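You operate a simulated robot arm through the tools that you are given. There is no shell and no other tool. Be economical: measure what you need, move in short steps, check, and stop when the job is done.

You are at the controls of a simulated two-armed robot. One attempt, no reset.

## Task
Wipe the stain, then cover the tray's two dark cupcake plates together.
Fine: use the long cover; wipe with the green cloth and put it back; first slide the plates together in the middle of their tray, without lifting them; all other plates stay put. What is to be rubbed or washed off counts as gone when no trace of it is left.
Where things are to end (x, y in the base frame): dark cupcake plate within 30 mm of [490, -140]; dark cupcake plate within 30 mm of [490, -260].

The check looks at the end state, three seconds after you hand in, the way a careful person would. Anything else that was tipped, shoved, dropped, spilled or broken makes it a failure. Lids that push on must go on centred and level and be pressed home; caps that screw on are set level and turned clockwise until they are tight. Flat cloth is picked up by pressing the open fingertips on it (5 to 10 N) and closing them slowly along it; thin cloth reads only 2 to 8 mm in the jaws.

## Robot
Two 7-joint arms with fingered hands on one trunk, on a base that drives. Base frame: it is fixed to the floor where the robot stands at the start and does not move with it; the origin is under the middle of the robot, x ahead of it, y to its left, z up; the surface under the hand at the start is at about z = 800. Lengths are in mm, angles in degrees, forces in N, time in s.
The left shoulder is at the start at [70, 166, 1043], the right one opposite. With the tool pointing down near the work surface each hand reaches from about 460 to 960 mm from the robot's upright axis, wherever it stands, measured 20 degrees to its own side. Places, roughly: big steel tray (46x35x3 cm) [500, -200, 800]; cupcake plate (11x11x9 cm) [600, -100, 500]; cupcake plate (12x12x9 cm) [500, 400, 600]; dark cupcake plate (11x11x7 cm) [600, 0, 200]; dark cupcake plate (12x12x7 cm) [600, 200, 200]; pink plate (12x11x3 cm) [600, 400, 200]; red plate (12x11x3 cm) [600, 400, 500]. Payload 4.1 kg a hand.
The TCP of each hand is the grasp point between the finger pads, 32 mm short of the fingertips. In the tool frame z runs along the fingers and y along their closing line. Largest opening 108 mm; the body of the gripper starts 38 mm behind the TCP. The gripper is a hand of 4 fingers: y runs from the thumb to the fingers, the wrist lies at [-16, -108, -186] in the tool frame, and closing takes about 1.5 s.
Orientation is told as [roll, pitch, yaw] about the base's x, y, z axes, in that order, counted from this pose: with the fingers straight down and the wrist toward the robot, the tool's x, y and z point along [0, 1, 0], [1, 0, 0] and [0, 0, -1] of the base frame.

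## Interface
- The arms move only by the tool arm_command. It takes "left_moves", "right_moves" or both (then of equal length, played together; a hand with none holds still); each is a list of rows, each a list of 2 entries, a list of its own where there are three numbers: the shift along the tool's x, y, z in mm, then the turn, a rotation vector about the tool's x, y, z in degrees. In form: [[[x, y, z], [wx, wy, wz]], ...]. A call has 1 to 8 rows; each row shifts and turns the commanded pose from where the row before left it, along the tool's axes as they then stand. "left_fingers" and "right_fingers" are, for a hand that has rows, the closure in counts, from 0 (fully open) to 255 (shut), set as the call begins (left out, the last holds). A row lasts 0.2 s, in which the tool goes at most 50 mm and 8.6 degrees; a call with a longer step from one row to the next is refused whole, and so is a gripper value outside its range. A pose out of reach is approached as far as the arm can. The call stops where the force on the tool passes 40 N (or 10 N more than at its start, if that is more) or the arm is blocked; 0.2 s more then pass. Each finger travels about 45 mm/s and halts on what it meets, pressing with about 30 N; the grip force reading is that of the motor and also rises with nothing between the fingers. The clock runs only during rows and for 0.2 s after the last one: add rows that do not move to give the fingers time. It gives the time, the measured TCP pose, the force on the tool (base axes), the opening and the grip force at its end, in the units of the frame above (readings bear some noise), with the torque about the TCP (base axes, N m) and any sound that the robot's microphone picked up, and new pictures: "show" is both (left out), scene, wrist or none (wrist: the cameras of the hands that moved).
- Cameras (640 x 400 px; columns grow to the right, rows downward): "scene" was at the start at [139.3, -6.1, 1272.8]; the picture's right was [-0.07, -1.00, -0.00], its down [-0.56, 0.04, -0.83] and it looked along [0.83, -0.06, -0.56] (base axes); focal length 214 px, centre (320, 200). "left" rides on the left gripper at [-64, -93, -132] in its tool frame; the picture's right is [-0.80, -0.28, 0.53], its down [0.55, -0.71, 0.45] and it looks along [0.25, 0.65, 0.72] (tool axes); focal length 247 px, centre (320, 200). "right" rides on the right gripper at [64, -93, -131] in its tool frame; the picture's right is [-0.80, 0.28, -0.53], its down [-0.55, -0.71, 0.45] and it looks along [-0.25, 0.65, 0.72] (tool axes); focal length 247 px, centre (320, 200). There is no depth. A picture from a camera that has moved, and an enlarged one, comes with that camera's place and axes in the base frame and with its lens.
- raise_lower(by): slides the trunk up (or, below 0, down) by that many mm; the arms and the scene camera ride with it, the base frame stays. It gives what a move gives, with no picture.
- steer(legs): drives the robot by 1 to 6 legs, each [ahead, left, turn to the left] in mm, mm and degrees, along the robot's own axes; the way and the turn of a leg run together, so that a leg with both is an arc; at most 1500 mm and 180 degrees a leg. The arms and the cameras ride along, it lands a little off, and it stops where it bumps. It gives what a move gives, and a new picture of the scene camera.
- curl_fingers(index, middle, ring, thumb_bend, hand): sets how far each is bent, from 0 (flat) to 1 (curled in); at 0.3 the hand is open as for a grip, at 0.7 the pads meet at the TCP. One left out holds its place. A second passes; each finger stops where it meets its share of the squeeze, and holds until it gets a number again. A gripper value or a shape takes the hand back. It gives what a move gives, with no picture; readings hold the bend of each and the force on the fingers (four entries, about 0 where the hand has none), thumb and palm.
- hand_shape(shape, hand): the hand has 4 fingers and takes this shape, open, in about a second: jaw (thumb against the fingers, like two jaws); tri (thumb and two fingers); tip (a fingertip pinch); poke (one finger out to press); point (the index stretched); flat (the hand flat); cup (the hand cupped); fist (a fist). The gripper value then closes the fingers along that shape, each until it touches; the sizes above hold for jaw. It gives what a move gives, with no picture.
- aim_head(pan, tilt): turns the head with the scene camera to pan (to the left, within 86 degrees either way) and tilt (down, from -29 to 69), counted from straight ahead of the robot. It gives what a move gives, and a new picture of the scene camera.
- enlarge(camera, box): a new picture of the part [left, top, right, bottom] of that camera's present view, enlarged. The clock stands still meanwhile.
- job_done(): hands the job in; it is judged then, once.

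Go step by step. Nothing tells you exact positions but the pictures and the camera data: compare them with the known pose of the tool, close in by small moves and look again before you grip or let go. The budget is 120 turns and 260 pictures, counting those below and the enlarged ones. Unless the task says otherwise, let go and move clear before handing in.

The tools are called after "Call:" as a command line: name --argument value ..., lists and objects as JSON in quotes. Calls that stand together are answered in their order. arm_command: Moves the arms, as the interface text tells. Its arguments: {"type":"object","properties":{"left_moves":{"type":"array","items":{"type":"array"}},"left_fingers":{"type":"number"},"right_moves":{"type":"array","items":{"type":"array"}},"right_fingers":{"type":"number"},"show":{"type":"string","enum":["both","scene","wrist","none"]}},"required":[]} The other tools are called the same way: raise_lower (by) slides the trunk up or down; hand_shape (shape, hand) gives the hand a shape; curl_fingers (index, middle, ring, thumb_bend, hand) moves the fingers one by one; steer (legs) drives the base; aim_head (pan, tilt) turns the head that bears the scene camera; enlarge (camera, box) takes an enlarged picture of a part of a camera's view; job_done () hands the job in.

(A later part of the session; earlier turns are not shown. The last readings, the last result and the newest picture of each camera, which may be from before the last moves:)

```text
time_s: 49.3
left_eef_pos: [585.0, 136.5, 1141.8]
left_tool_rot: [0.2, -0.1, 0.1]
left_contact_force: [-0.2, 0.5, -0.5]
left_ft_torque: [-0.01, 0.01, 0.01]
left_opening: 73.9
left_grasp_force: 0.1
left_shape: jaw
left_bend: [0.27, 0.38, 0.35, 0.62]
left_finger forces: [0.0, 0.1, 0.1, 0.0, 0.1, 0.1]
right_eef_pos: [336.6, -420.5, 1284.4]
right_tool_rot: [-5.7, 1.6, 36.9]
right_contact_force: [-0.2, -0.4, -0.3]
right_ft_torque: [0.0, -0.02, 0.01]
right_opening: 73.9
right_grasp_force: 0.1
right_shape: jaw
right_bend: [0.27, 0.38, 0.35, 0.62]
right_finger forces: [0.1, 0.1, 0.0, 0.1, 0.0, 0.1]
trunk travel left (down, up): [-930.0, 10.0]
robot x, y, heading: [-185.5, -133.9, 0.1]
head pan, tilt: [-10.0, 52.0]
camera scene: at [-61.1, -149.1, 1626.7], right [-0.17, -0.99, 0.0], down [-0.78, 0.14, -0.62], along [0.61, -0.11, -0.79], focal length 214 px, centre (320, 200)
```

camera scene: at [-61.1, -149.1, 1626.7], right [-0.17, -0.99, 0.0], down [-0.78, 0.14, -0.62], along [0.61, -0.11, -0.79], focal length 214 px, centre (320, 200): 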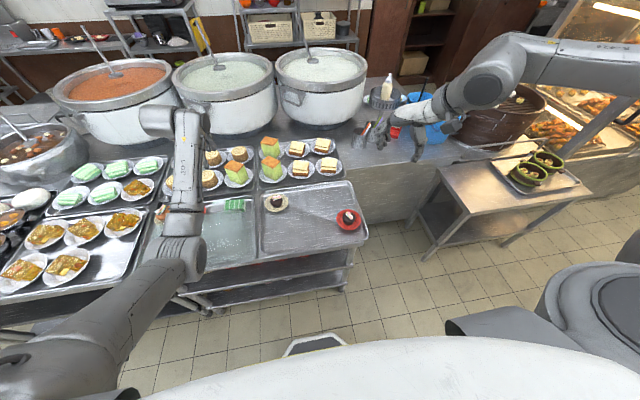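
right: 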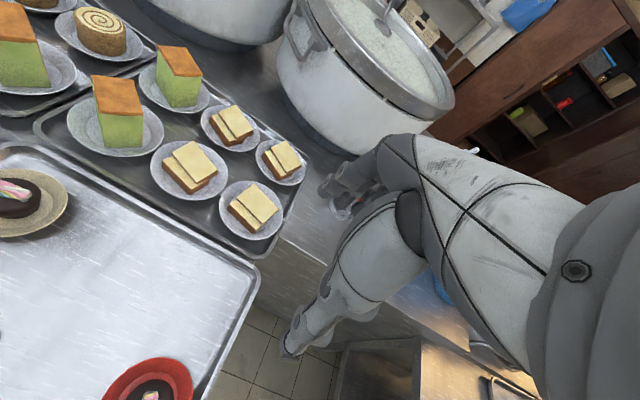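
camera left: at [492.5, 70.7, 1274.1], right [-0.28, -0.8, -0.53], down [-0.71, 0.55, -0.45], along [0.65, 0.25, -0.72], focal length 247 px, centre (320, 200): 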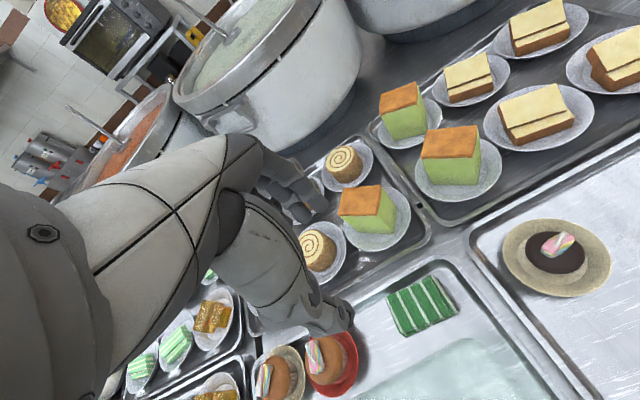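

The right arm ran out of reach close in, so I'll move the target outward over the plate.

Call:
arm_command --right_moves '[[[-20, 29, 0], [0, 0, 0]], [[-20, 29, 0], [0, 0, 0]], [[-20, 29, 0], [0, 0, 0]], [[0, 0, 40], [0, 0, 0]], [[0, 0, 0], [0, 0, 0]]]' --show "both"

```text
time_s: 50.5
left_eef_pos: [585.9, 135.6, 1142.1]
left_tool_rot: [0.0, -0.1, 0.1]
left_contact_force: [0.3, 0.1, -0.1]
left_ft_torque: [0.01, 0.0, -0.03]
left_opening: 73.6
left_grasp_force: 0.0
left_shape: jaw
left_bend: [0.27, 0.38, 0.35, 0.62]
left_finger forces: [0.1, 0.0, 0.1, 0.0, 0.0, 0.1]
right_eef_pos: [371.2, -416.7, 1244.3]
right_tool_rot: [-5.7, 1.5, 36.9]
right_contact_force: [0.2, 0.4, -0.2]
right_ft_torque: [0.02, 0.03, -0.01]
right_opening: 74.4
right_grasp_force: 0.0
right_shape: jaw
right_bend: [0.27, 0.38, 0.35, 0.62]
right_finger forces: [0.0, 0.0, 0.0, 0.0, 0.0, 0.0]
right hand out of reach, approached as far as the arm can: row 1, 2, 3
trunk travel left (down, up): [-930.0, 10.0]
robot x, y, heading: [-189.0, -138.4, -0.1]
head pan, tilt: [-10.0, 52.0]
camera scene: at [-61.0, -149.4, 1626.7], right [-0.17, -0.98, 0.0], down [-0.78, 0.14, -0.62], along [0.61, -0.11, -0.79], focal length 214 px, centre (320, 200)
camera right: at [254.3, -406.8, 1371.5], right [0.68, -0.41, 0.6], down [-0.22, -0.9, -0.37], along [0.7, 0.12, -0.71], focal length 247 px, centre (320, 200)
```

scene: 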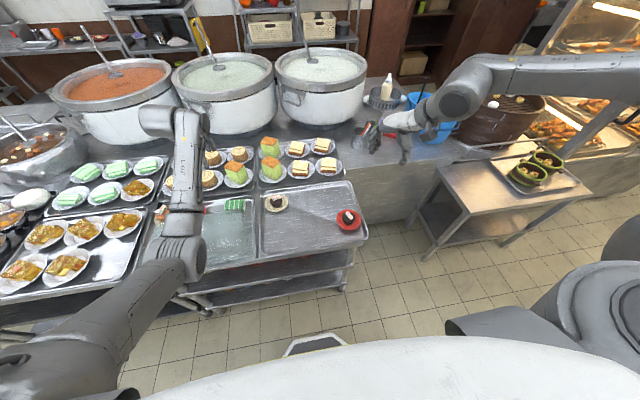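
right: 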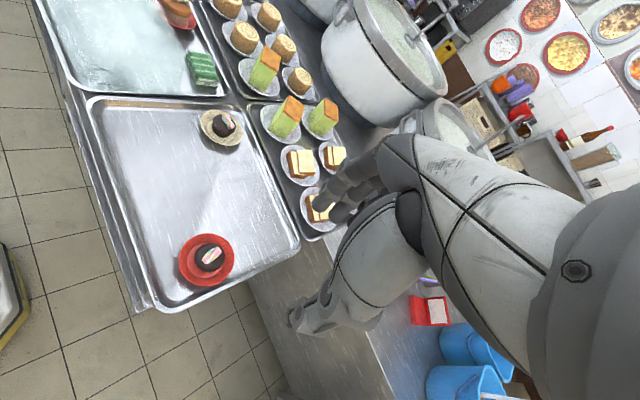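

Yaw is limited to about 37° on this hand, so I'll return to yaw 0 and drag the plate with a light hold on the cupcake body instead.

Call:
arm_command --right_moves '[[[0, 0, 0], [0, 0, 8.2]], [[0, 0, 0], [0, 0, 8.2]], [[0, 0, 0], [0, 0, 8.2]], [[0, 0, 0], [0, 0, 8.2]], [[0, 0, 0], [0, 0, 8.2]], [[0, 0, 0], [0, 0, 8.2]], [[0, 0, 0], [0, 0, 8.2]], [[0, 0, 0], [0, 0, 0]]]' --right_fingers 40 --show "none"

```text
time_s: 52.3
left_eef_pos: [586.1, 133.9, 1142.4]
left_tool_rot: [0.2, -0.1, 0.1]
left_contact_force: [0.6, -0.8, 0.0]
left_ft_torque: [-0.02, 0.01, 0.01]
left_opening: 73.8
left_grasp_force: 0.0
left_shape: jaw
left_bend: [0.27, 0.38, 0.35, 0.62]
left_finger forces: [0.0, 0.0, 0.1, 0.0, 0.0, 0.0]
right_eef_pos: [371.2, -416.0, 1245.6]
right_tool_rot: [-4.4, -3.9, -20.4]
right_contact_force: [-0.5, -1.2, 0.4]
right_ft_torque: [-0.03, 0.02, -0.02]
right_opening: 90.9
right_grasp_force: 0.1
right_shape: jaw
right_bend: [0.26, 0.33, 0.32, 0.5]
right_finger forces: [0.0, 0.1, 0.0, 0.0, 0.1, 0.0]
trunk travel left (down, up): [-930.0, 10.0]
robot x, y, heading: [-185.8, -136.2, 0.1]
head pan, tilt: [-10.0, 52.0]
```

Call:
arm_command --right_moves '[[[0, 0, 0], [0, 0, -8.2]], [[0, 0, 0], [0, 0, -8.2]], [[0, 0, 0], [0, 0, -4]], [[0, 0, 0], [2.1, 5.5, 0]], [[18, 32, 30], [0, 0, 0]], [[18, 32, 30], [0, 0, 0]], [[0, 0, 48], [0, 0, 0]], [[0, 0, 48], [0, 0, 0]]]' --show "both"

```text
time_s: 54.1
left_eef_pos: [586.2, 134.9, 1142.4]
left_tool_rot: [0.0, 0.0, 0.1]
left_contact_force: [-0.8, -1.0, -0.4]
left_ft_torque: [0.0, 0.0, 0.01]
left_opening: 73.6
left_grasp_force: 0.0
left_shape: jaw
left_bend: [0.27, 0.38, 0.35, 0.62]
left_finger forces: [0.0, 0.0, 0.0, 0.0, 0.0, 0.0]
right_eef_pos: [435.1, -380.8, 1089.5]
right_tool_rot: [0.1, 0.0, -0.1]
right_contact_force: [-0.2, 0.6, -0.5]
right_ft_torque: [0.02, 0.0, -0.01]
right_opening: 90.6
right_grasp_force: 0.0
right_shape: jaw
right_bend: [0.26, 0.33, 0.32, 0.5]
right_finger forces: [0.0, 0.0, 0.0, 0.1, 0.0, 0.0]
trunk travel left (down, up): [-930.0, 10.0]
robot x, y, heading: [-186.9, -133.3, 0.2]
head pan, tilt: [-10.0, 52.0]
camera scene: at [-60.6, -149.9, 1626.8], right [-0.17, -0.98, 0.0], down [-0.78, 0.14, -0.61], along [0.61, -0.11, -0.79], focal length 214 px, centre (320, 200)
camera right: at [343.8, -315.0, 1220.2], right [0.28, -0.8, 0.53], down [-0.71, -0.55, -0.45], along [0.65, -0.25, -0.72], focal length 247 px, centre (320, 200)
```

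scene: 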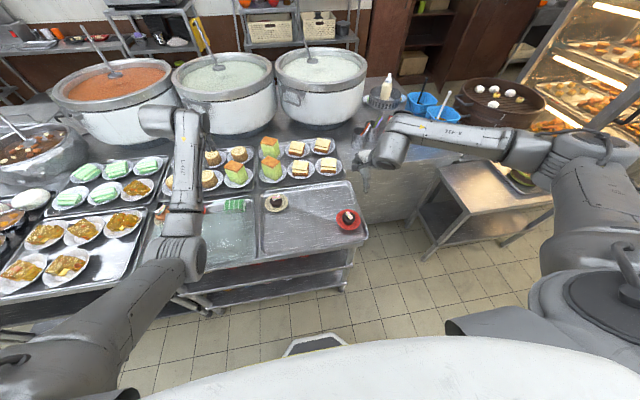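
right: 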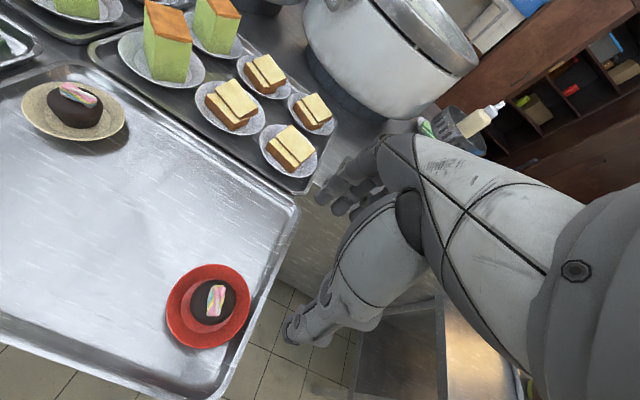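

The red plate is near [427,−361]. I'll shift over it and lower partway.

Call:
arm_command --right_moves '[[[20, -8, 40], [0, 0, 0]], [[0, 0, 45], [0, 0, 0]], [[0, 0, 45], [0, 0, 0]], [[0, 0, 0], [0, 0, 0]]]' --show "wrist"

Call:
enlarge --camera "scene" --box '[240, 160, 400, 260]'

```text
time_s: 55.1
left_eef_pos: [585.8, 135.9, 1142.7]
left_tool_rot: [0.1, 0.0, 0.1]
left_contact_force: [-0.6, 0.3, 0.4]
left_ft_torque: [-0.02, -0.01, 0.0]
left_opening: 73.5
left_grasp_force: 0.1
left_shape: jaw
left_bend: [0.27, 0.38, 0.35, 0.62]
left_finger forces: [0.1, 0.0, 0.1, 0.1, 0.0, 0.1]
right_eef_pos: [426.9, -361.2, 959.4]
right_tool_rot: [0.0, -0.2, 0.0]
right_contact_force: [0.2, -0.4, -0.1]
right_ft_torque: [-0.02, -0.01, 0.0]
right_opening: 91.1
right_grasp_force: 0.1
right_shape: jaw
right_bend: [0.26, 0.33, 0.32, 0.5]
right_finger forces: [0.1, 0.0, 0.0, 0.0, 0.0, 0.0]
trunk travel left (down, up): [-930.0, 10.0]
robot x, y, heading: [-186.0, -136.1, 0.2]
head pan, tilt: [-10.0, 52.0]
camera right: at [335.4, -293.9, 1091.4], right [0.28, -0.8, 0.53], down [-0.71, -0.55, -0.45], along [0.65, -0.25, -0.72], focal length 247 px, centre (320, 200)
```

right: 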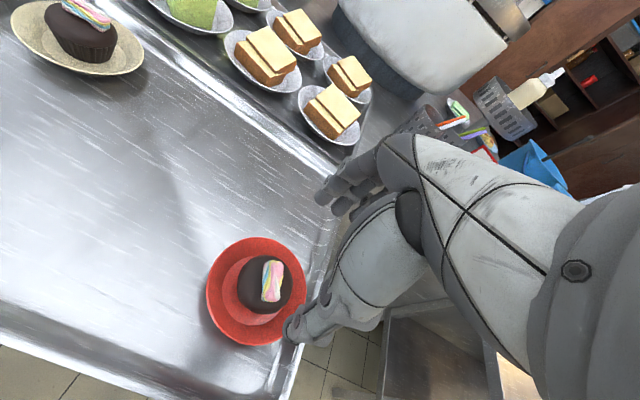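

```text
4.00 times, centred on (320, 210) of scene
camera zoom: at [-62.1, -148.6, 1626.8], right [-0.17, -0.98, 0.0], down [-0.78, 0.14, -0.62], along [0.61, -0.11, -0.79], focal length 858 px, centre (320, 160)
```

zoom: 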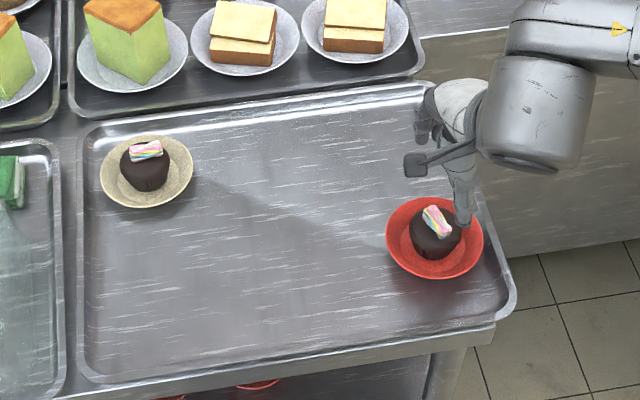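

Call:
arm_command --right_moves '[[[3, -8, 40], [0, 0, 0]], [[0, 0, 38], [0, 0, 0]], [[0, 0, 0], [0, 0, 0]]]' --right_fingers 45 --show "wrist"

Call:
enlarge --camera "right" --box '[180, 160, 420, 360]'

Call:
enlarge --camera "scene" --box '[310, 180, 390, 230]'

```text
time_s: 55.9
left_eef_pos: [584.3, 135.2, 1143.1]
left_tool_rot: [0.2, -0.1, 0.1]
left_contact_force: [-0.6, -0.6, -0.1]
left_ft_torque: [-0.03, -0.02, 0.0]
left_opening: 73.6
left_grasp_force: 0.0
left_shape: jaw
left_bend: [0.27, 0.38, 0.35, 0.62]
left_finger forces: [0.1, 0.1, 0.1, 0.0, 0.0, 0.0]
right_eef_pos: [418.2, -356.7, 880.1]
right_tool_rot: [-0.1, -0.1, -0.1]
right_contact_force: [-0.2, 0.0, 0.3]
right_ft_torque: [0.0, 0.0, -0.01]
right_opening: 88.9
right_grasp_force: 0.2
right_shape: jaw
right_bend: [0.26, 0.34, 0.32, 0.51]
right_finger forces: [0.1, 0.1, 0.1, 0.1, 0.0, 0.1]
trunk travel left (down, up): [-930.0, 10.0]
robot x, y, heading: [-187.9, -134.9, -0.2]
head pan, tilt: [-10.0, 52.0]
camera right: at [327.2, -291.0, 1012.6], right [0.28, -0.8, 0.53], down [-0.71, -0.55, -0.45], along [0.65, -0.25, -0.72], focal length 247 px, centre (320, 200)
```

right: 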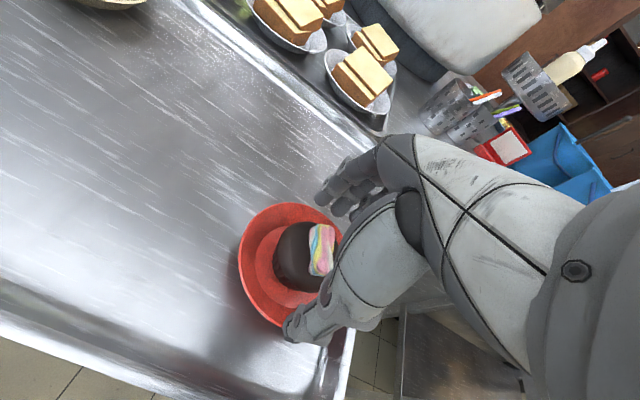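

```text
2.00 times, centred on (300, 260) of right
camera zoom: at [327.2, -291.0, 1012.6], right [0.28, -0.8, 0.53], down [-0.71, -0.55, -0.45], along [0.65, -0.25, -0.72], focal length 494 px, centre (360, 80)
```

zoom: 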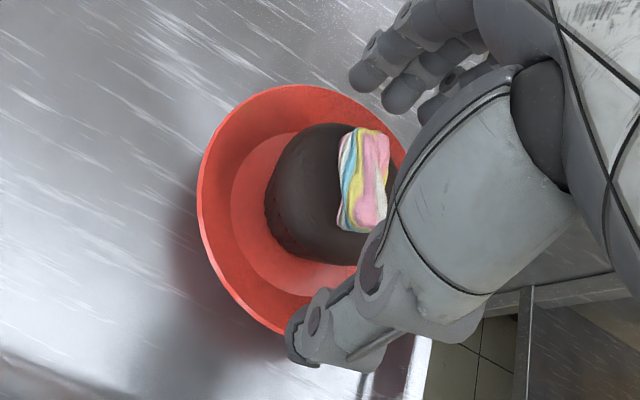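

```text
8.00 times, centred on (350, 205) of scene
camera zoom: at [-61.9, -149.2, 1626.8], right [-0.17, -0.98, 0.0], down [-0.78, 0.14, -0.62], along [0.61, -0.11, -0.79], focal length 1716 px, centre (80, 160)
```

zoom: 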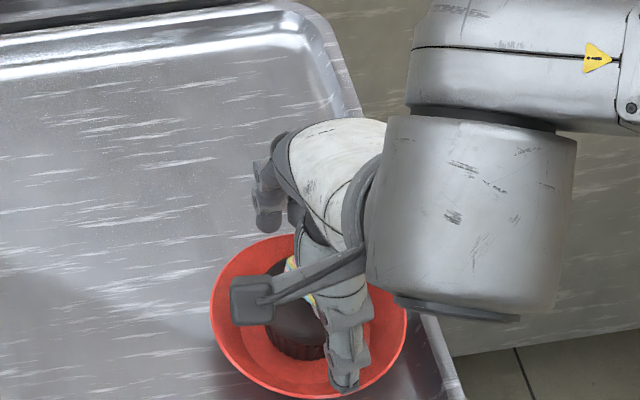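

Call:
arm_command --right_moves '[[[9, -5, 0], [0, 0, 0]], [[0, 0, 0], [0, 0, 0]], [[0, 0, 0], [0, 0, 0]]]' --right_fingers 95 --show "wrist"

Call:
enlarge --camera "right" --box '[180, 160, 420, 360]'

```text
time_s: 56.7
left_eef_pos: [585.7, 136.0, 1142.5]
left_tool_rot: [0.1, -0.1, 0.1]
left_contact_force: [-0.1, 0.0, -0.1]
left_ft_torque: [0.05, -0.01, -0.02]
left_opening: 73.9
left_grasp_force: 0.1
left_shape: jaw
left_bend: [0.27, 0.38, 0.35, 0.62]
left_finger forces: [0.1, 0.0, 0.0, 0.0, 0.0, 0.0]
right_eef_pos: [414.0, -348.8, 881.6]
right_tool_rot: [-0.1, 0.1, 0.0]
right_contact_force: [0.9, -1.1, -0.2]
right_ft_torque: [0.02, 0.02, -0.01]
right_opening: 68.3
right_grasp_force: 0.0
right_shape: jaw
right_bend: [0.28, 0.4, 0.37, 0.65]
right_finger forces: [0.0, 0.1, 0.1, 0.0, 0.0, 0.0]
trunk travel left (down, up): [-930.0, 10.0]
robot x, y, heading: [-186.8, -136.4, 0.1]
head pan, tilt: [-10.0, 52.0]
camera right: at [322.5, -282.0, 1012.6], right [0.28, -0.8, 0.53], down [-0.71, -0.55, -0.45], along [0.65, -0.25, -0.72], focal length 247 px, centre (320, 200)
```

right: 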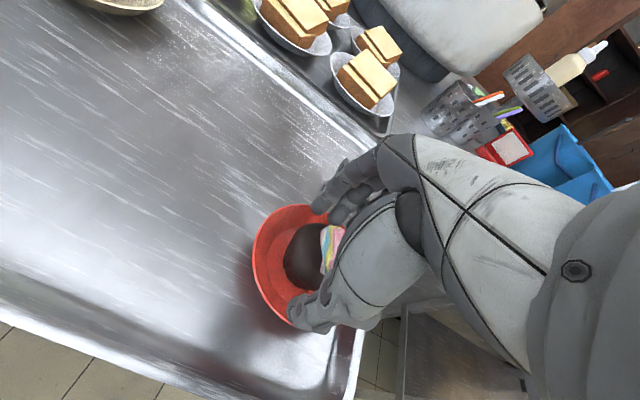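

```text
2.00 times, centred on (300, 260) of right
camera zoom: at [322.5, -282.0, 1012.6], right [0.28, -0.8, 0.53], down [-0.71, -0.55, -0.45], along [0.65, -0.25, -0.72], focal length 494 px, centre (360, 80)
```

zoom: 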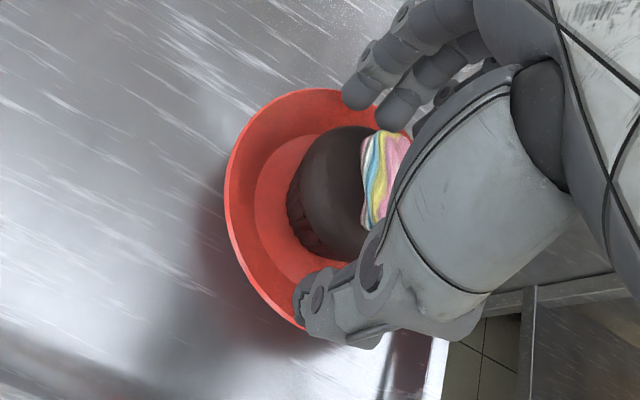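

The cupcake is centred between thumb and fingers. I'll lower a bit and close lightly in small steps.

Call:
arm_command --right_moves '[[[-3, 2, 6], [0, 0, 0]], [[0, 0, 6], [0, 0, 0]], [[0, 0, 0], [0, 0, 0]], [[0, 0, 0], [0, 0, 0]]]' --right_fingers 112 --show "wrist"

```text
time_s: 57.7
left_eef_pos: [585.2, 135.9, 1142.1]
left_tool_rot: [0.1, -0.1, 0.1]
left_contact_force: [-0.3, -1.0, -0.7]
left_ft_torque: [0.05, 0.01, -0.02]
left_opening: 73.7
left_grasp_force: 0.0
left_shape: jaw
left_bend: [0.27, 0.38, 0.35, 0.62]
left_finger forces: [0.0, 0.0, 0.1, 0.0, 0.0, 0.1]
right_eef_pos: [416.4, -350.8, 870.0]
right_tool_rot: [-0.2, -0.1, -0.1]
right_contact_force: [0.8, -1.1, 0.5]
right_ft_torque: [0.01, -0.01, -0.04]
right_opening: 61.0
right_grasp_force: 0.1
right_shape: jaw
right_bend: [0.74, 0.42, 0.4, 0.68]
right_finger forces: [0.0, 0.1, 0.1, 0.0, 0.0, 0.0]
trunk travel left (down, up): [-930.0, 10.0]
robot x, y, heading: [-184.5, -135.4, 0.3]
head pan, tilt: [-10.0, 52.0]
camera right: at [324.7, -284.8, 1000.6], right [0.28, -0.8, 0.53], down [-0.71, -0.55, -0.45], along [0.65, -0.25, -0.72], focal length 247 px, centre (320, 200)
```

right: 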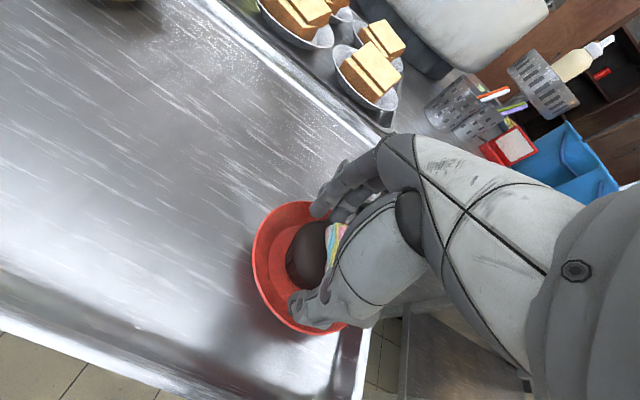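

Call:
arm_command --right_moves '[[[0, 0, 0], [0, 0, 0]], [[0, 0, 0], [0, 0, 0]]]' --right_fingers 120 --show "none"

Call:
arm_command --right_moves '[[[0, 0, 0], [0, 0, 0]], [[0, 0, 0], [0, 0, 0]]]' --right_fingers 127 --show "wrist"

Call:
enlarge --camera "right" --box '[180, 160, 420, 360]'

```text
time_s: 58.3
left_eef_pos: [586.6, 135.1, 1141.8]
left_tool_rot: [0.1, -0.1, 0.1]
left_contact_force: [0.3, -0.5, 0.6]
left_ft_torque: [0.01, 0.02, 0.03]
left_opening: 74.0
left_grasp_force: 0.0
left_shape: jaw
left_bend: [0.27, 0.38, 0.35, 0.62]
left_finger forces: [0.0, 0.1, 0.0, 0.1, 0.0, 0.0]
right_eef_pos: [415.7, -350.4, 869.5]
right_tool_rot: [-0.1, 0.1, 0.0]
right_contact_force: [-0.1, -0.2, -0.5]
right_ft_torque: [-0.01, -0.01, 0.04]
right_opening: 57.9
right_grasp_force: 0.1
right_shape: jaw
right_bend: [0.74, 0.44, 0.41, 0.69]
right_finger forces: [0.1, 0.2, 0.0, 0.0, 0.0, 0.0]
trunk travel left (down, up): [-930.0, 10.0]
robot x, y, heading: [-187.9, -135.9, -0.1]
head pan, tilt: [-10.0, 52.0]
```

```text
time_s: 58.9
left_eef_pos: [584.7, 134.6, 1141.7]
left_tool_rot: [0.1, -0.1, 0.0]
left_contact_force: [0.2, 0.2, -0.4]
left_ft_torque: [0.04, 0.01, 0.02]
left_opening: 73.7
left_grasp_force: 0.1
left_shape: jaw
left_bend: [0.27, 0.38, 0.35, 0.62]
left_finger forces: [0.0, 0.0, 0.0, 0.0, 0.0, 0.0]
right_eef_pos: [417.1, -352.1, 869.4]
right_tool_rot: [-0.1, 0.0, -0.1]
right_contact_force: [0.5, -0.3, 0.0]
right_ft_torque: [0.02, 0.0, 0.01]
right_opening: 55.1
right_grasp_force: 0.1
right_shape: jaw
right_bend: [0.74, 0.44, 0.42, 0.71]
right_finger forces: [0.0, 0.4, 0.0, 0.0, 0.4, 0.0]
trunk travel left (down, up): [-930.0, 10.0]
robot x, y, heading: [-187.8, -139.0, 0.1]
head pan, tilt: [-10.0, 52.0]
camera right: at [324.8, -284.8, 1000.6], right [0.28, -0.8, 0.53], down [-0.71, -0.55, -0.45], along [0.65, -0.25, -0.72], focal length 247 px, centre (320, 200)
```

right: 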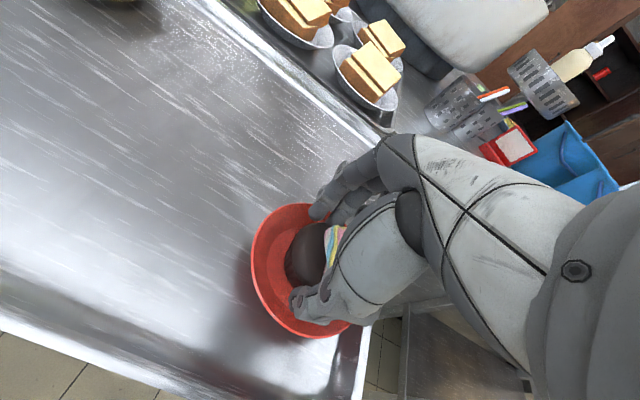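

```text
2.00 times, centred on (300, 260) of right
camera zoom: at [324.8, -284.8, 1000.6], right [0.28, -0.8, 0.53], down [-0.71, -0.55, -0.45], along [0.65, -0.25, -0.72], focal length 494 px, centre (360, 80)
```

zoom: 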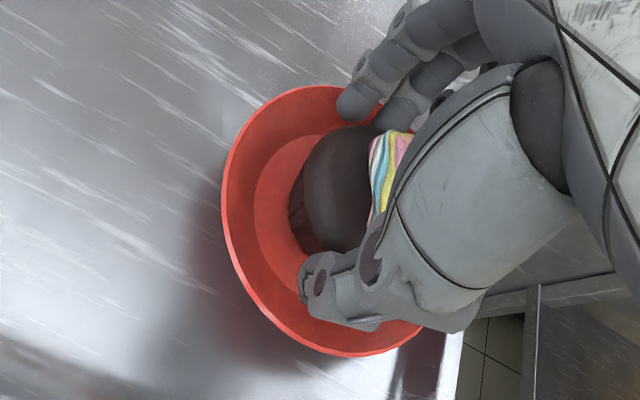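

Light contact on both sides (about 0.4 N). I'll drag slowly toward [490,−260] for half the way and check.

Call:
arm_command --right_moves '[[[0, 0, 0], [0, 0, 0]], [[8, 6, 0], [0, 0, 0]], [[8, 6, 0], [0, 0, 0]], [[8, 6, 0], [0, 0, 0]], [[8, 6, 0], [0, 0, 0]], [[8, 6, 0], [0, 0, 0]], [[8, 6, 0], [0, 0, 0]], [[0, 0, 0], [0, 0, 0]]]' --right_fingers 130 --show "both"

Call:
enlarge --camera "right" --box '[180, 160, 420, 360]'

```text
time_s: 60.7
left_eef_pos: [586.0, 135.0, 1142.3]
left_tool_rot: [0.1, -0.1, 0.1]
left_contact_force: [0.1, 0.0, 1.3]
left_ft_torque: [0.01, 0.0, -0.03]
left_opening: 74.0
left_grasp_force: 0.0
left_shape: jaw
left_bend: [0.27, 0.38, 0.35, 0.62]
left_finger forces: [0.0, 0.0, 0.0, 0.1, 0.1, 0.0]
right_eef_pos: [452.5, -303.9, 870.0]
right_tool_rot: [0.0, 0.1, 0.0]
right_contact_force: [-0.6, -0.4, -1.8]
right_ft_torque: [0.01, 0.0, 0.01]
right_opening: 46.8
right_grasp_force: 30.0
right_shape: jaw
right_bend: [0.74, 0.47, 0.49, 0.72]
right_finger forces: [13.2, 8.0, 3.7, 0.1, 25.9, 0.0]
trunk travel left (down, up): [-930.0, 10.0]
robot x, y, heading: [-188.2, -135.9, 0.3]
head pan, tilt: [-10.0, 52.0]
camera scene: at [-61.3, -149.3, 1626.7], right [-0.17, -0.98, 0.0], down [-0.78, 0.14, -0.62], along [0.61, -0.11, -0.79], focal length 214 px, centre (320, 200)
camera right: at [360.4, -237.1, 1000.9], right [0.28, -0.8, 0.53], down [-0.71, -0.55, -0.45], along [0.65, -0.25, -0.72], focal length 247 px, centre (320, 200)
```

scene: 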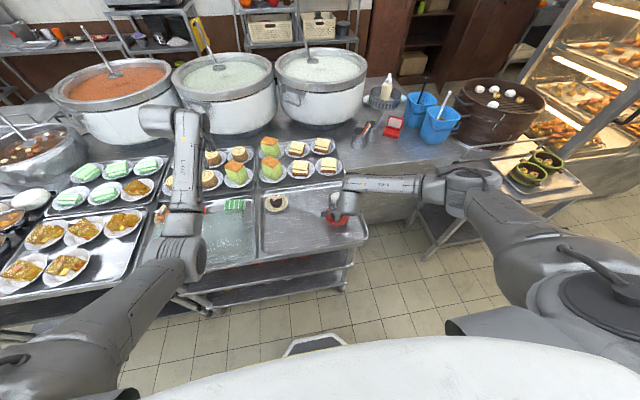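
right: 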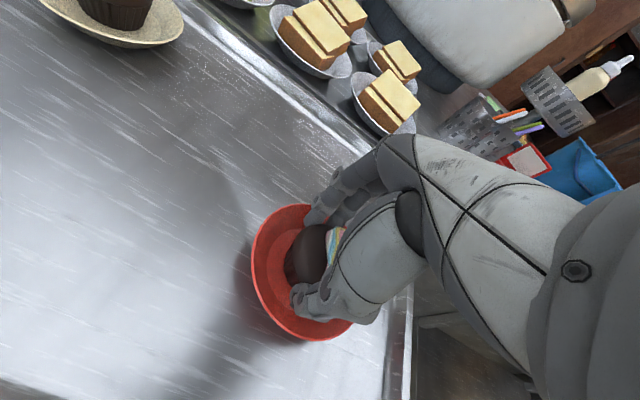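

```text
2.00 times, centred on (300, 260) of right
camera zoom: at [360.4, -237.1, 1000.9], right [0.28, -0.8, 0.53], down [-0.71, -0.55, -0.45], along [0.65, -0.25, -0.72], focal length 494 px, centre (360, 80)
```

zoom: 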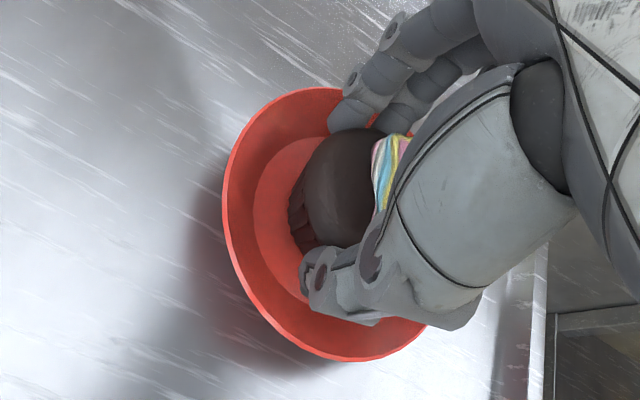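

The plate follows exactly. I'll continue to the target.

Call:
arm_command --right_moves '[[[8, 7, 0], [0, 0, 0]], [[8, 7, 0], [0, 0, 0]], [[8, 7, 0], [0, 0, 0]], [[8, 7, 0], [0, 0, 0]], [[8, 6, 0], [0, 0, 0]], [[8, 6, 0], [0, 0, 0]], [[0, 0, 0], [0, 0, 0]]]' --show "wrist"

Call:
enlarge --camera "right" --box '[180, 160, 420, 360]'

Call:
enlarge --camera "scene" --box '[240, 160, 400, 260]'

```text
time_s: 62.3
left_eef_pos: [585.8, 135.0, 1142.3]
left_tool_rot: [0.1, -0.2, 0.2]
left_contact_force: [0.2, -0.8, -0.1]
left_ft_torque: [0.02, -0.02, 0.0]
left_opening: 73.7
left_grasp_force: 0.0
left_shape: jaw
left_bend: [0.27, 0.38, 0.35, 0.62]
left_finger forces: [0.0, 0.1, 0.0, 0.0, 0.1, 0.0]
right_eef_pos: [491.8, -255.5, 869.5]
right_tool_rot: [-0.1, -0.2, -0.1]
right_contact_force: [0.0, 0.7, -1.5]
right_ft_torque: [0.02, 0.01, 0.0]
right_opening: 46.5
right_grasp_force: 30.1
right_shape: jaw
right_bend: [0.74, 0.47, 0.49, 0.72]
right_finger forces: [13.4, 8.0, 3.9, 0.0, 25.8, 0.0]
trunk travel left (down, up): [-930.0, 10.0]
robot x, y, heading: [-186.1, -134.6, 0.1]
head pan, tilt: [-10.0, 52.0]
camera right: at [400.3, -189.2, 1000.8], right [0.28, -0.8, 0.53], down [-0.71, -0.55, -0.45], along [0.65, -0.25, -0.72], focal length 247 px, centre (320, 200)
```

right: 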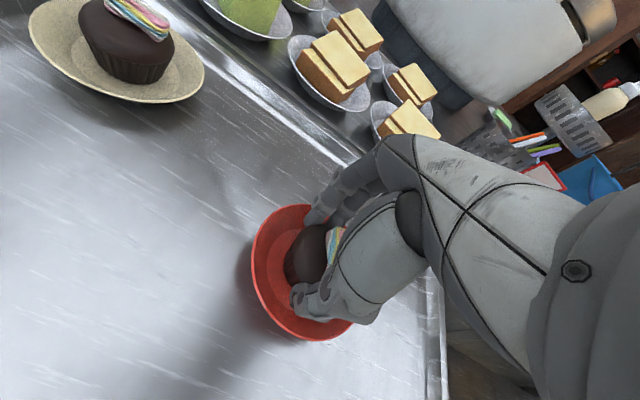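

```text
2.00 times, centred on (300, 260) of right
camera zoom: at [400.3, -189.2, 1000.8], right [0.28, -0.8, 0.53], down [-0.71, -0.55, -0.45], along [0.65, -0.25, -0.72], focal length 494 px, centre (360, 80)
```

zoom: 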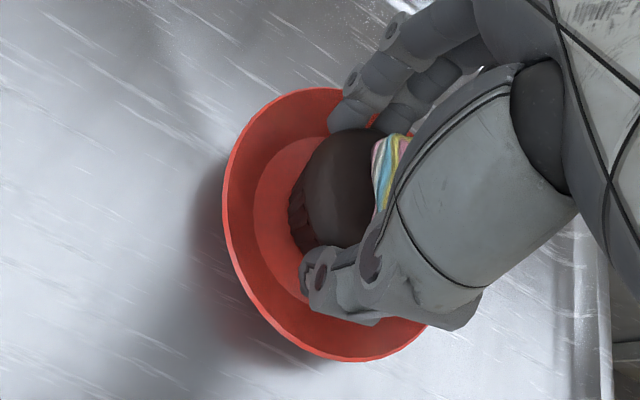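

```text
4.00 times, centred on (320, 210) of scene
camera zoom: at [-61.3, -149.3, 1626.7], right [-0.17, -0.98, 0.0], down [-0.78, 0.14, -0.62], along [0.61, -0.11, -0.79], focal length 858 px, centre (320, 160)
```

zoom: 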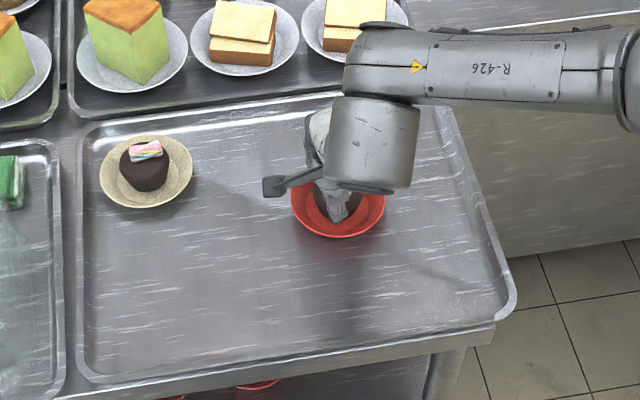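

The red plate is near [490,−260]. I'll release gently and rise.

Call:
arm_command --right_moves '[[[0, 0, 0], [0, 0, 0]], [[0, 0, 0], [0, 0, 0]], [[0, 0, 0], [0, 0, 0]], [[0, 0, 0], [0, 0, 0]], [[0, 0, -10], [0, 0, 0]], [[0, 0, -40], [0, 0, 0]], [[0, 0, -48], [0, 0, 0]], [[0, 0, -48], [0, 0, 0]]]' --right_fingers 90 --show "wrist"

Call:
arm_command --right_moves '[[[-40, 0, -20], [0, 0, 0]], [[-40, 0, -20], [0, 0, 0]], [[-40, 0, -20], [0, 0, 0]], [[-40, 0, -20], [0, 0, 0]], [[-40, 0, -20], [0, 0, 0]], [[0, 0, -40], [0, 0, 0]], [[0, 0, -40], [0, 0, 0]]]' --show "scene"

Call:
enlarge --camera "scene" --box '[240, 160, 400, 260]'

```text
time_s: 64.1
left_eef_pos: [584.6, 136.3, 1143.9]
left_tool_rot: [0.0, -0.1, 0.1]
left_contact_force: [-0.4, -0.2, -0.9]
left_ft_torque: [0.02, -0.05, 0.0]
left_opening: 73.9
left_grasp_force: 0.1
left_shape: jaw
left_bend: [0.27, 0.38, 0.35, 0.62]
left_finger forces: [0.0, 0.1, 0.1, 0.0, 0.0, 0.1]
right_eef_pos: [490.3, -255.2, 1015.2]
right_tool_rot: [-0.1, 0.0, -0.1]
right_contact_force: [0.7, -1.0, -0.5]
right_ft_torque: [0.0, 0.02, 0.0]
right_opening: 69.7
right_grasp_force: 0.2
right_shape: jaw
right_bend: [0.27, 0.39, 0.37, 0.64]
right_finger forces: [0.0, 0.0, 0.1, 0.0, 0.0, 0.0]
trunk travel left (down, up): [-930.0, 10.0]
robot x, y, heading: [-184.5, -136.7, 0.0]
head pan, tilt: [-10.0, 52.0]
camera right: at [399.1, -189.8, 1146.9], right [0.28, -0.8, 0.53], down [-0.71, -0.55, -0.45], along [0.65, -0.25, -0.72], focal length 247 px, centre (320, 200)
```

right: 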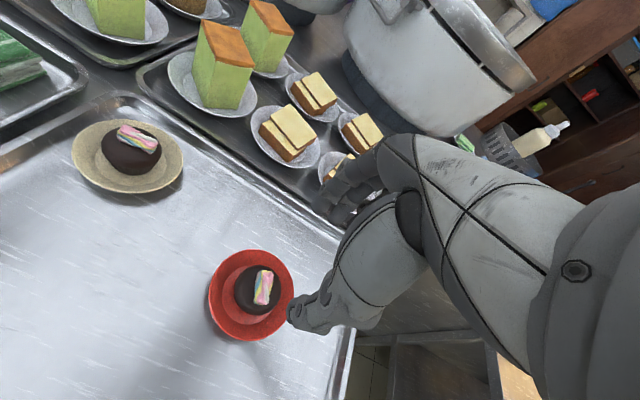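

```text
time_s: 65.7
left_eef_pos: [584.7, 136.3, 1142.7]
left_tool_rot: [0.0, -0.1, 0.1]
left_contact_force: [-0.3, -0.4, -0.1]
left_ft_torque: [0.0, 0.01, -0.01]
left_opening: 73.7
left_grasp_force: 0.0
left_shape: jaw
left_bend: [0.27, 0.38, 0.35, 0.62]
left_finger forces: [0.0, 0.0, 0.1, 0.0, 0.0, 0.1]
right_eef_pos: [491.1, -454.5, 1196.3]
right_tool_rot: [-0.2, -0.1, -0.1]
right_contact_force: [-0.2, 0.2, 0.4]
right_ft_torque: [0.01, -0.01, -0.02]
right_opening: 69.8
right_grasp_force: 0.1
right_shape: jaw
right_bend: [0.27, 0.39, 0.37, 0.64]
right_finger forces: [0.1, 0.0, 0.0, 0.1, 0.0, 0.1]
trunk travel left (down, up): [-930.0, 10.0]
robot x, y, heading: [-189.0, -136.4, -0.0]
head pan, tilt: [-10.0, 52.0]
camera scene: at [-62.3, -148.2, 1626.8], right [-0.17, -0.98, 0.0], down [-0.78, 0.14, -0.62], along [0.61, -0.11, -0.79], focal length 214 px, centre (320, 200)
```

scene: 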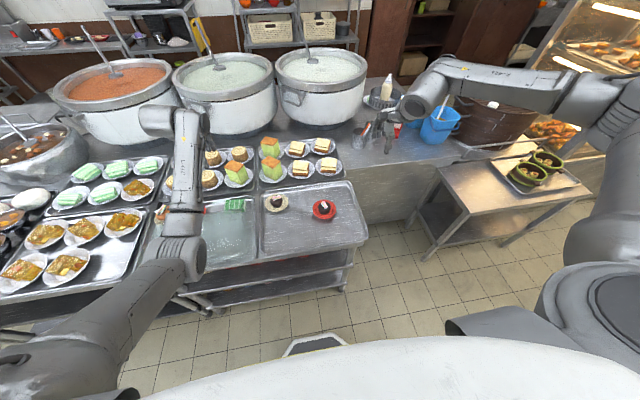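

```text
4.00 times, centred on (320, 210) of scene
camera zoom: at [-62.3, -148.2, 1626.8], right [-0.17, -0.98, 0.0], down [-0.78, 0.14, -0.62], along [0.61, -0.11, -0.79], focal length 858 px, centre (320, 160)
```

zoom: 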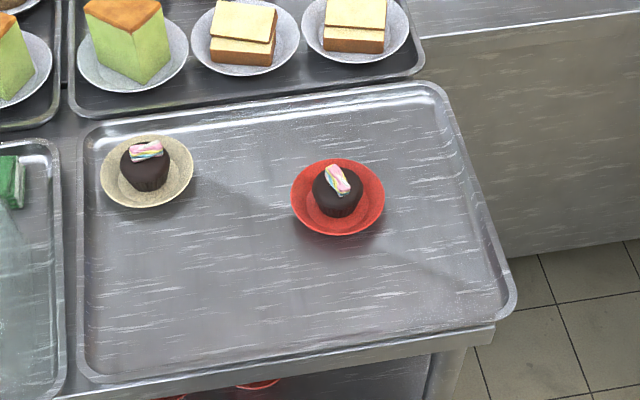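

The red plate is at about [491,−265], good. The tan plate is near [566,−55]. I'll bring the left hand over it.

Call:
arm_command --left_moves '[[[-38, -4, 15], [0, 0, 0]], [[-38, -4, 15], [0, 0, 0]], [[-38, -4, 15], [0, 0, 0]], [[-38, -4, 15], [0, 0, 0]], [[-38, -4, 20], [0, 0, 0]], [[0, 0, 45], [0, 0, 0]], [[0, 0, 45], [0, 0, 0]], [[0, 0, 0], [0, 0, 0]]]' --left_fingers 45 --show "both"

Call:
enlarge --camera "left" --box '[220, 180, 460, 380]'

```text
time_s: 67.5
left_eef_pos: [566.0, -54.4, 972.5]
left_tool_rot: [0.2, -0.1, 0.1]
left_contact_force: [-0.2, 0.2, 0.3]
left_ft_torque: [0.02, -0.01, 0.01]
left_opening: 88.7
left_grasp_force: 0.1
left_shape: jaw
left_bend: [0.26, 0.34, 0.32, 0.52]
left_finger forces: [0.1, 0.1, 0.0, 0.0, 0.0, 0.0]
right_eef_pos: [492.1, -455.3, 1196.1]
right_tool_rot: [0.1, -0.1, -0.1]
right_contact_force: [-0.1, -1.0, 0.7]
right_ft_torque: [0.02, -0.02, 0.0]
right_opening: 69.6
right_grasp_force: 0.0
right_shape: jaw
right_bend: [0.27, 0.39, 0.37, 0.64]
right_finger forces: [0.0, 0.1, 0.0, 0.0, 0.0, 0.0]
trunk travel left (down, up): [-930.0, 10.0]
robot x, y, heading: [-185.8, -134.2, 0.0]
head pan, tilt: [-10.0, 52.0]
camera scene: at [-61.9, -150.1, 1626.8], right [-0.17, -0.98, 0.0], down [-0.78, 0.14, -0.62], along [0.61, -0.11, -0.79], focal length 214 px, centre (320, 200)
camera left: at [472.8, -119.2, 1103.4], right [-0.28, -0.8, -0.53], down [-0.71, 0.55, -0.45], along [0.65, 0.25, -0.72], focal length 247 px, centre (320, 200)
```

scene: 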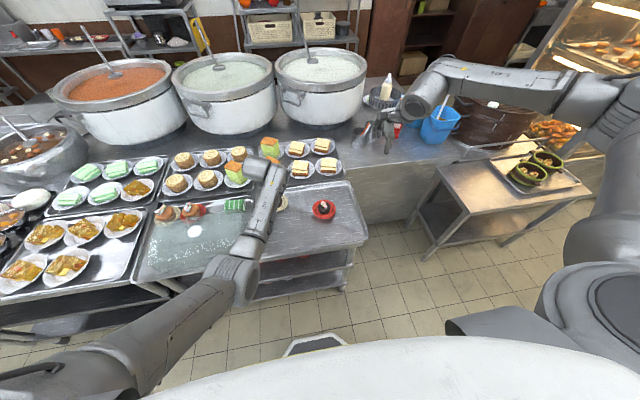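
left: 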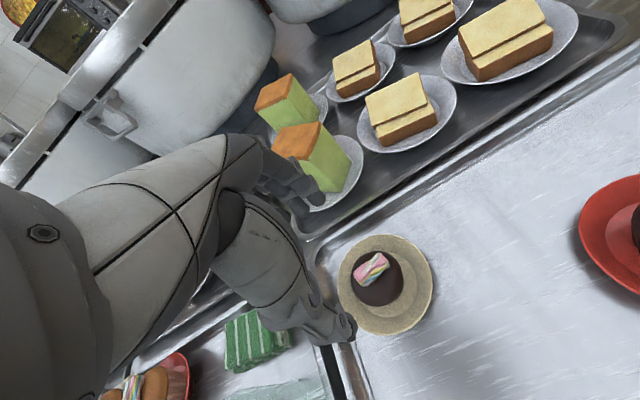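

```text
2.00 times, centred on (340, 280) of left
camera zoom: at [472.8, -119.2, 1103.4], right [-0.28, -0.8, -0.53], down [-0.71, 0.55, -0.45], along [0.65, 0.25, -0.72], focal length 494 px, centre (280, 40)
```

zoom: 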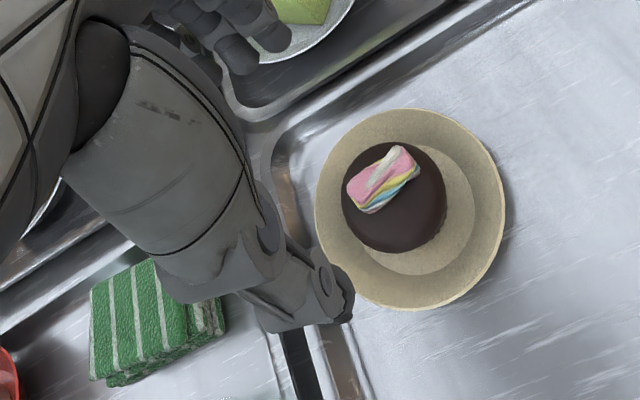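

Call:
arm_command --left_moves '[[[-6, -8, 40], [0, 0, 0]], [[0, 0, 40], [0, 0, 0]], [[0, 0, 10], [0, 0, 0]], [[0, 0, 0], [0, 0, 0]]]' --left_fingers 70 --show "wrist"

Call:
enlarge --camera "left" --box '[220, 180, 460, 380]'

```text
time_s: 68.5
left_eef_pos: [557.7, -59.2, 882.4]
left_tool_rot: [0.1, -0.1, 0.0]
left_contact_force: [0.5, -0.9, -1.0]
left_ft_torque: [0.01, -0.01, 0.02]
left_opening: 78.5
left_grasp_force: 0.0
left_shape: jaw
left_bend: [0.26, 0.37, 0.34, 0.59]
left_finger forces: [0.0, 0.0, 0.0, 0.0, 0.0, 0.0]
right_eef_pos: [492.3, -454.5, 1194.6]
right_tool_rot: [0.0, -0.1, -0.1]
right_contact_force: [-0.4, -0.9, -0.3]
right_ft_torque: [0.0, -0.03, -0.01]
right_opening: 69.6
right_grasp_force: 0.0
right_shape: jaw
right_bend: [0.27, 0.39, 0.37, 0.64]
right_finger forces: [0.1, 0.0, 0.1, 0.0, 0.1, 0.1]
trunk travel left (down, up): [-930.0, 10.0]
robot x, y, heading: [-184.3, -136.0, 0.2]
head pan, tilt: [-10.0, 52.0]
camera left: at [465.3, -124.5, 1013.6], right [-0.28, -0.8, -0.53], down [-0.71, 0.55, -0.45], along [0.65, 0.25, -0.72], focal length 247 px, centre (320, 200)
```

left: 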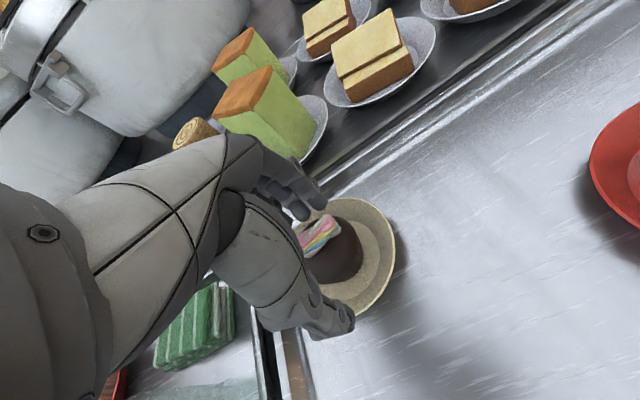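

```text
2.00 times, centred on (340, 280) of left
camera zoom: at [465.3, -124.5, 1013.6], right [-0.28, -0.8, -0.53], down [-0.71, 0.55, -0.45], along [0.65, 0.25, -0.72], focal length 494 px, centre (280, 40)
```

zoom: 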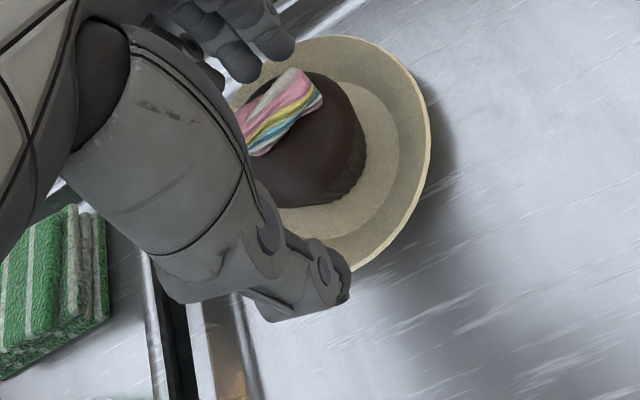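

Call:
arm_command --left_moves '[[[-7, 0, 0], [0, 0, 0]], [[0, 0, 6], [0, 0, 0]], [[0, 0, 6], [0, 0, 0]], [[0, 0, 0], [0, 0, 0]]]' --left_fingers 112 --show "wrist"

Call:
enlarge --camera "left" --box '[220, 180, 460, 380]'

```text
time_s: 69.5
left_eef_pos: [558.3, -65.6, 869.2]
left_tool_rot: [0.1, -0.1, 0.1]
left_contact_force: [-0.5, -0.1, -0.6]
left_ft_torque: [0.0, 0.01, -0.03]
left_opening: 60.8
left_grasp_force: 0.1
left_shape: jaw
left_bend: [0.74, 0.42, 0.4, 0.68]
left_finger forces: [0.1, 0.1, 0.0, 0.1, 0.0, 0.1]
right_eef_pos: [491.4, -454.7, 1194.9]
right_tool_rot: [-0.1, 0.1, 0.0]
right_contact_force: [0.4, 0.5, 0.4]
right_ft_torque: [-0.01, 0.01, 0.02]
right_opening: 69.7
right_grasp_force: 0.0
right_shape: jaw
right_bend: [0.27, 0.39, 0.37, 0.64]
right_finger forces: [0.0, 0.0, 0.0, 0.0, 0.0, 0.1]
trunk travel left (down, up): [-930.0, 10.0]
robot x, y, heading: [-184.3, -134.7, 0.1]
head pan, tilt: [-10.0, 52.0]
camera left: at [465.2, -131.5, 1000.9], right [-0.28, -0.8, -0.53], down [-0.71, 0.55, -0.45], along [0.65, 0.25, -0.72], focal length 247 px, centre (320, 200)
```

left: 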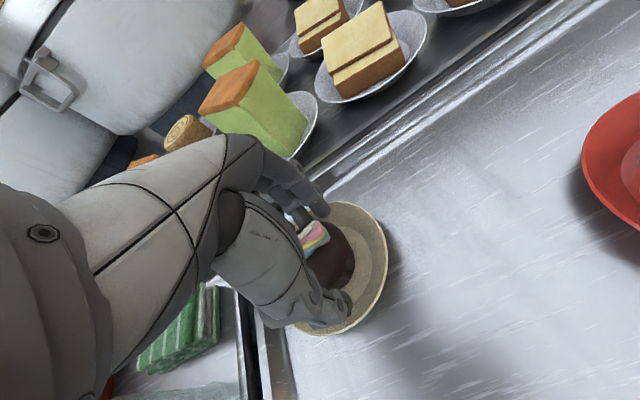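

```text
2.00 times, centred on (340, 280) of left
camera zoom: at [465.2, -131.5, 1000.9], right [-0.28, -0.8, -0.53], down [-0.71, 0.55, -0.45], along [0.65, 0.25, -0.72], focal length 494 px, centre (280, 40)
```

zoom: 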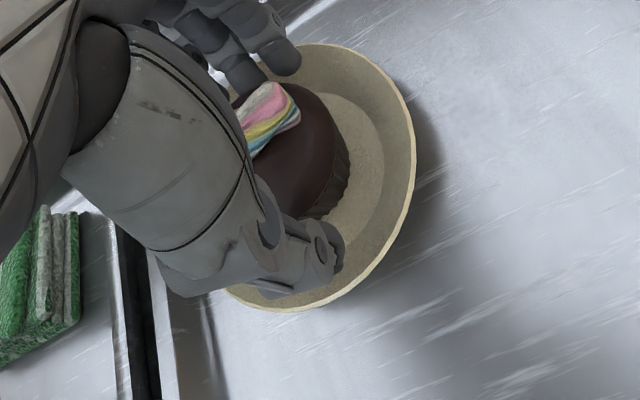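

Well placed. I'll close lightly and drag toward [490,−140].

Call:
arm_command --left_moves '[[[0, 0, 0], [0, 0, 0]], [[0, 0, 0], [0, 0, 0]], [[0, 0, 0], [0, 0, 0]]]' --left_fingers 128 --show "none"

Call:
arm_command --left_moves '[[[-7, -6, 0], [0, 0, 0]], [[-7, -6, 0], [0, 0, 0]], [[-7, -6, 0], [0, 0, 0]], [[-7, -6, 0], [0, 0, 0]], [[-7, -6, 0], [0, 0, 0]], [[-7, -6, 0], [0, 0, 0]], [[0, 0, 0], [0, 0, 0]]]' --left_fingers 130 --show "wrist"

```text
time_s: 70.3
left_eef_pos: [558.7, -66.2, 870.8]
left_tool_rot: [0.1, -0.1, 0.2]
left_contact_force: [-0.5, -0.3, 0.4]
left_ft_torque: [0.0, 0.0, -0.01]
left_opening: 54.2
left_grasp_force: 0.0
left_shape: jaw
left_bend: [0.74, 0.45, 0.42, 0.71]
left_finger forces: [0.1, 0.1, 0.0, 0.0, 0.1, 0.1]
right_eef_pos: [492.5, -454.5, 1195.0]
right_tool_rot: [0.1, 0.0, -0.1]
right_contact_force: [-0.5, -0.5, 0.4]
right_ft_torque: [0.01, 0.01, -0.03]
right_opening: 69.7
right_grasp_force: 0.1
right_shape: jaw
right_bend: [0.27, 0.39, 0.37, 0.64]
right_finger forces: [0.0, 0.1, 0.1, 0.0, 0.0, 0.0]
trunk travel left (down, up): [-930.0, 10.0]
robot x, y, heading: [-186.7, -137.5, -0.1]
head pan, tilt: [-10.0, 52.0]
```

```text
time_s: 71.9
left_eef_pos: [532.0, -96.3, 876.3]
left_tool_rot: [0.9, -1.0, 0.5]
left_contact_force: [0.1, -0.5, 0.2]
left_ft_torque: [-0.01, 0.01, -0.03]
left_opening: 53.2
left_grasp_force: 0.0
left_shape: jaw
left_bend: [0.74, 0.45, 0.42, 0.71]
left_finger forces: [0.0, 0.1, 0.0, 0.0, 0.0, 0.0]
right_eef_pos: [492.2, -453.7, 1194.5]
right_tool_rot: [-0.1, 0.1, -0.1]
right_contact_force: [0.6, -0.9, 0.2]
right_ft_torque: [0.0, 0.01, -0.01]
right_opening: 69.6
right_grasp_force: 0.0
right_shape: jaw
right_bend: [0.27, 0.39, 0.37, 0.64]
right_finger forces: [0.0, 0.0, 0.1, 0.1, 0.1, 0.1]
trunk travel left (down, up): [-930.0, 10.0]
robot x, y, heading: [-187.9, -135.2, 0.2]
head pan, tilt: [-10.0, 52.0]
camera left: at [437.7, -163.7, 1005.5], right [-0.27, -0.79, -0.55], down [-0.7, 0.55, -0.45], along [0.66, 0.27, -0.7], focal length 247 px, centre (320, 200)
```

left: 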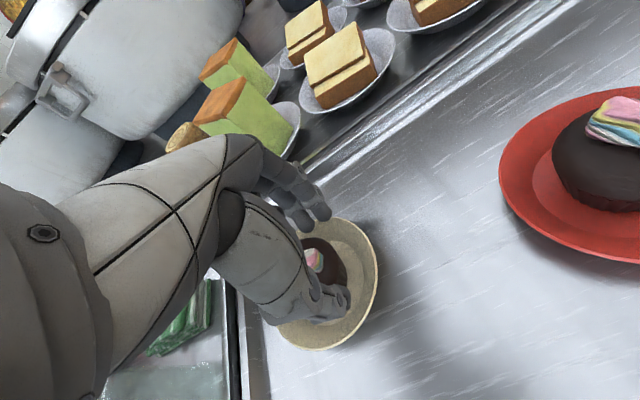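

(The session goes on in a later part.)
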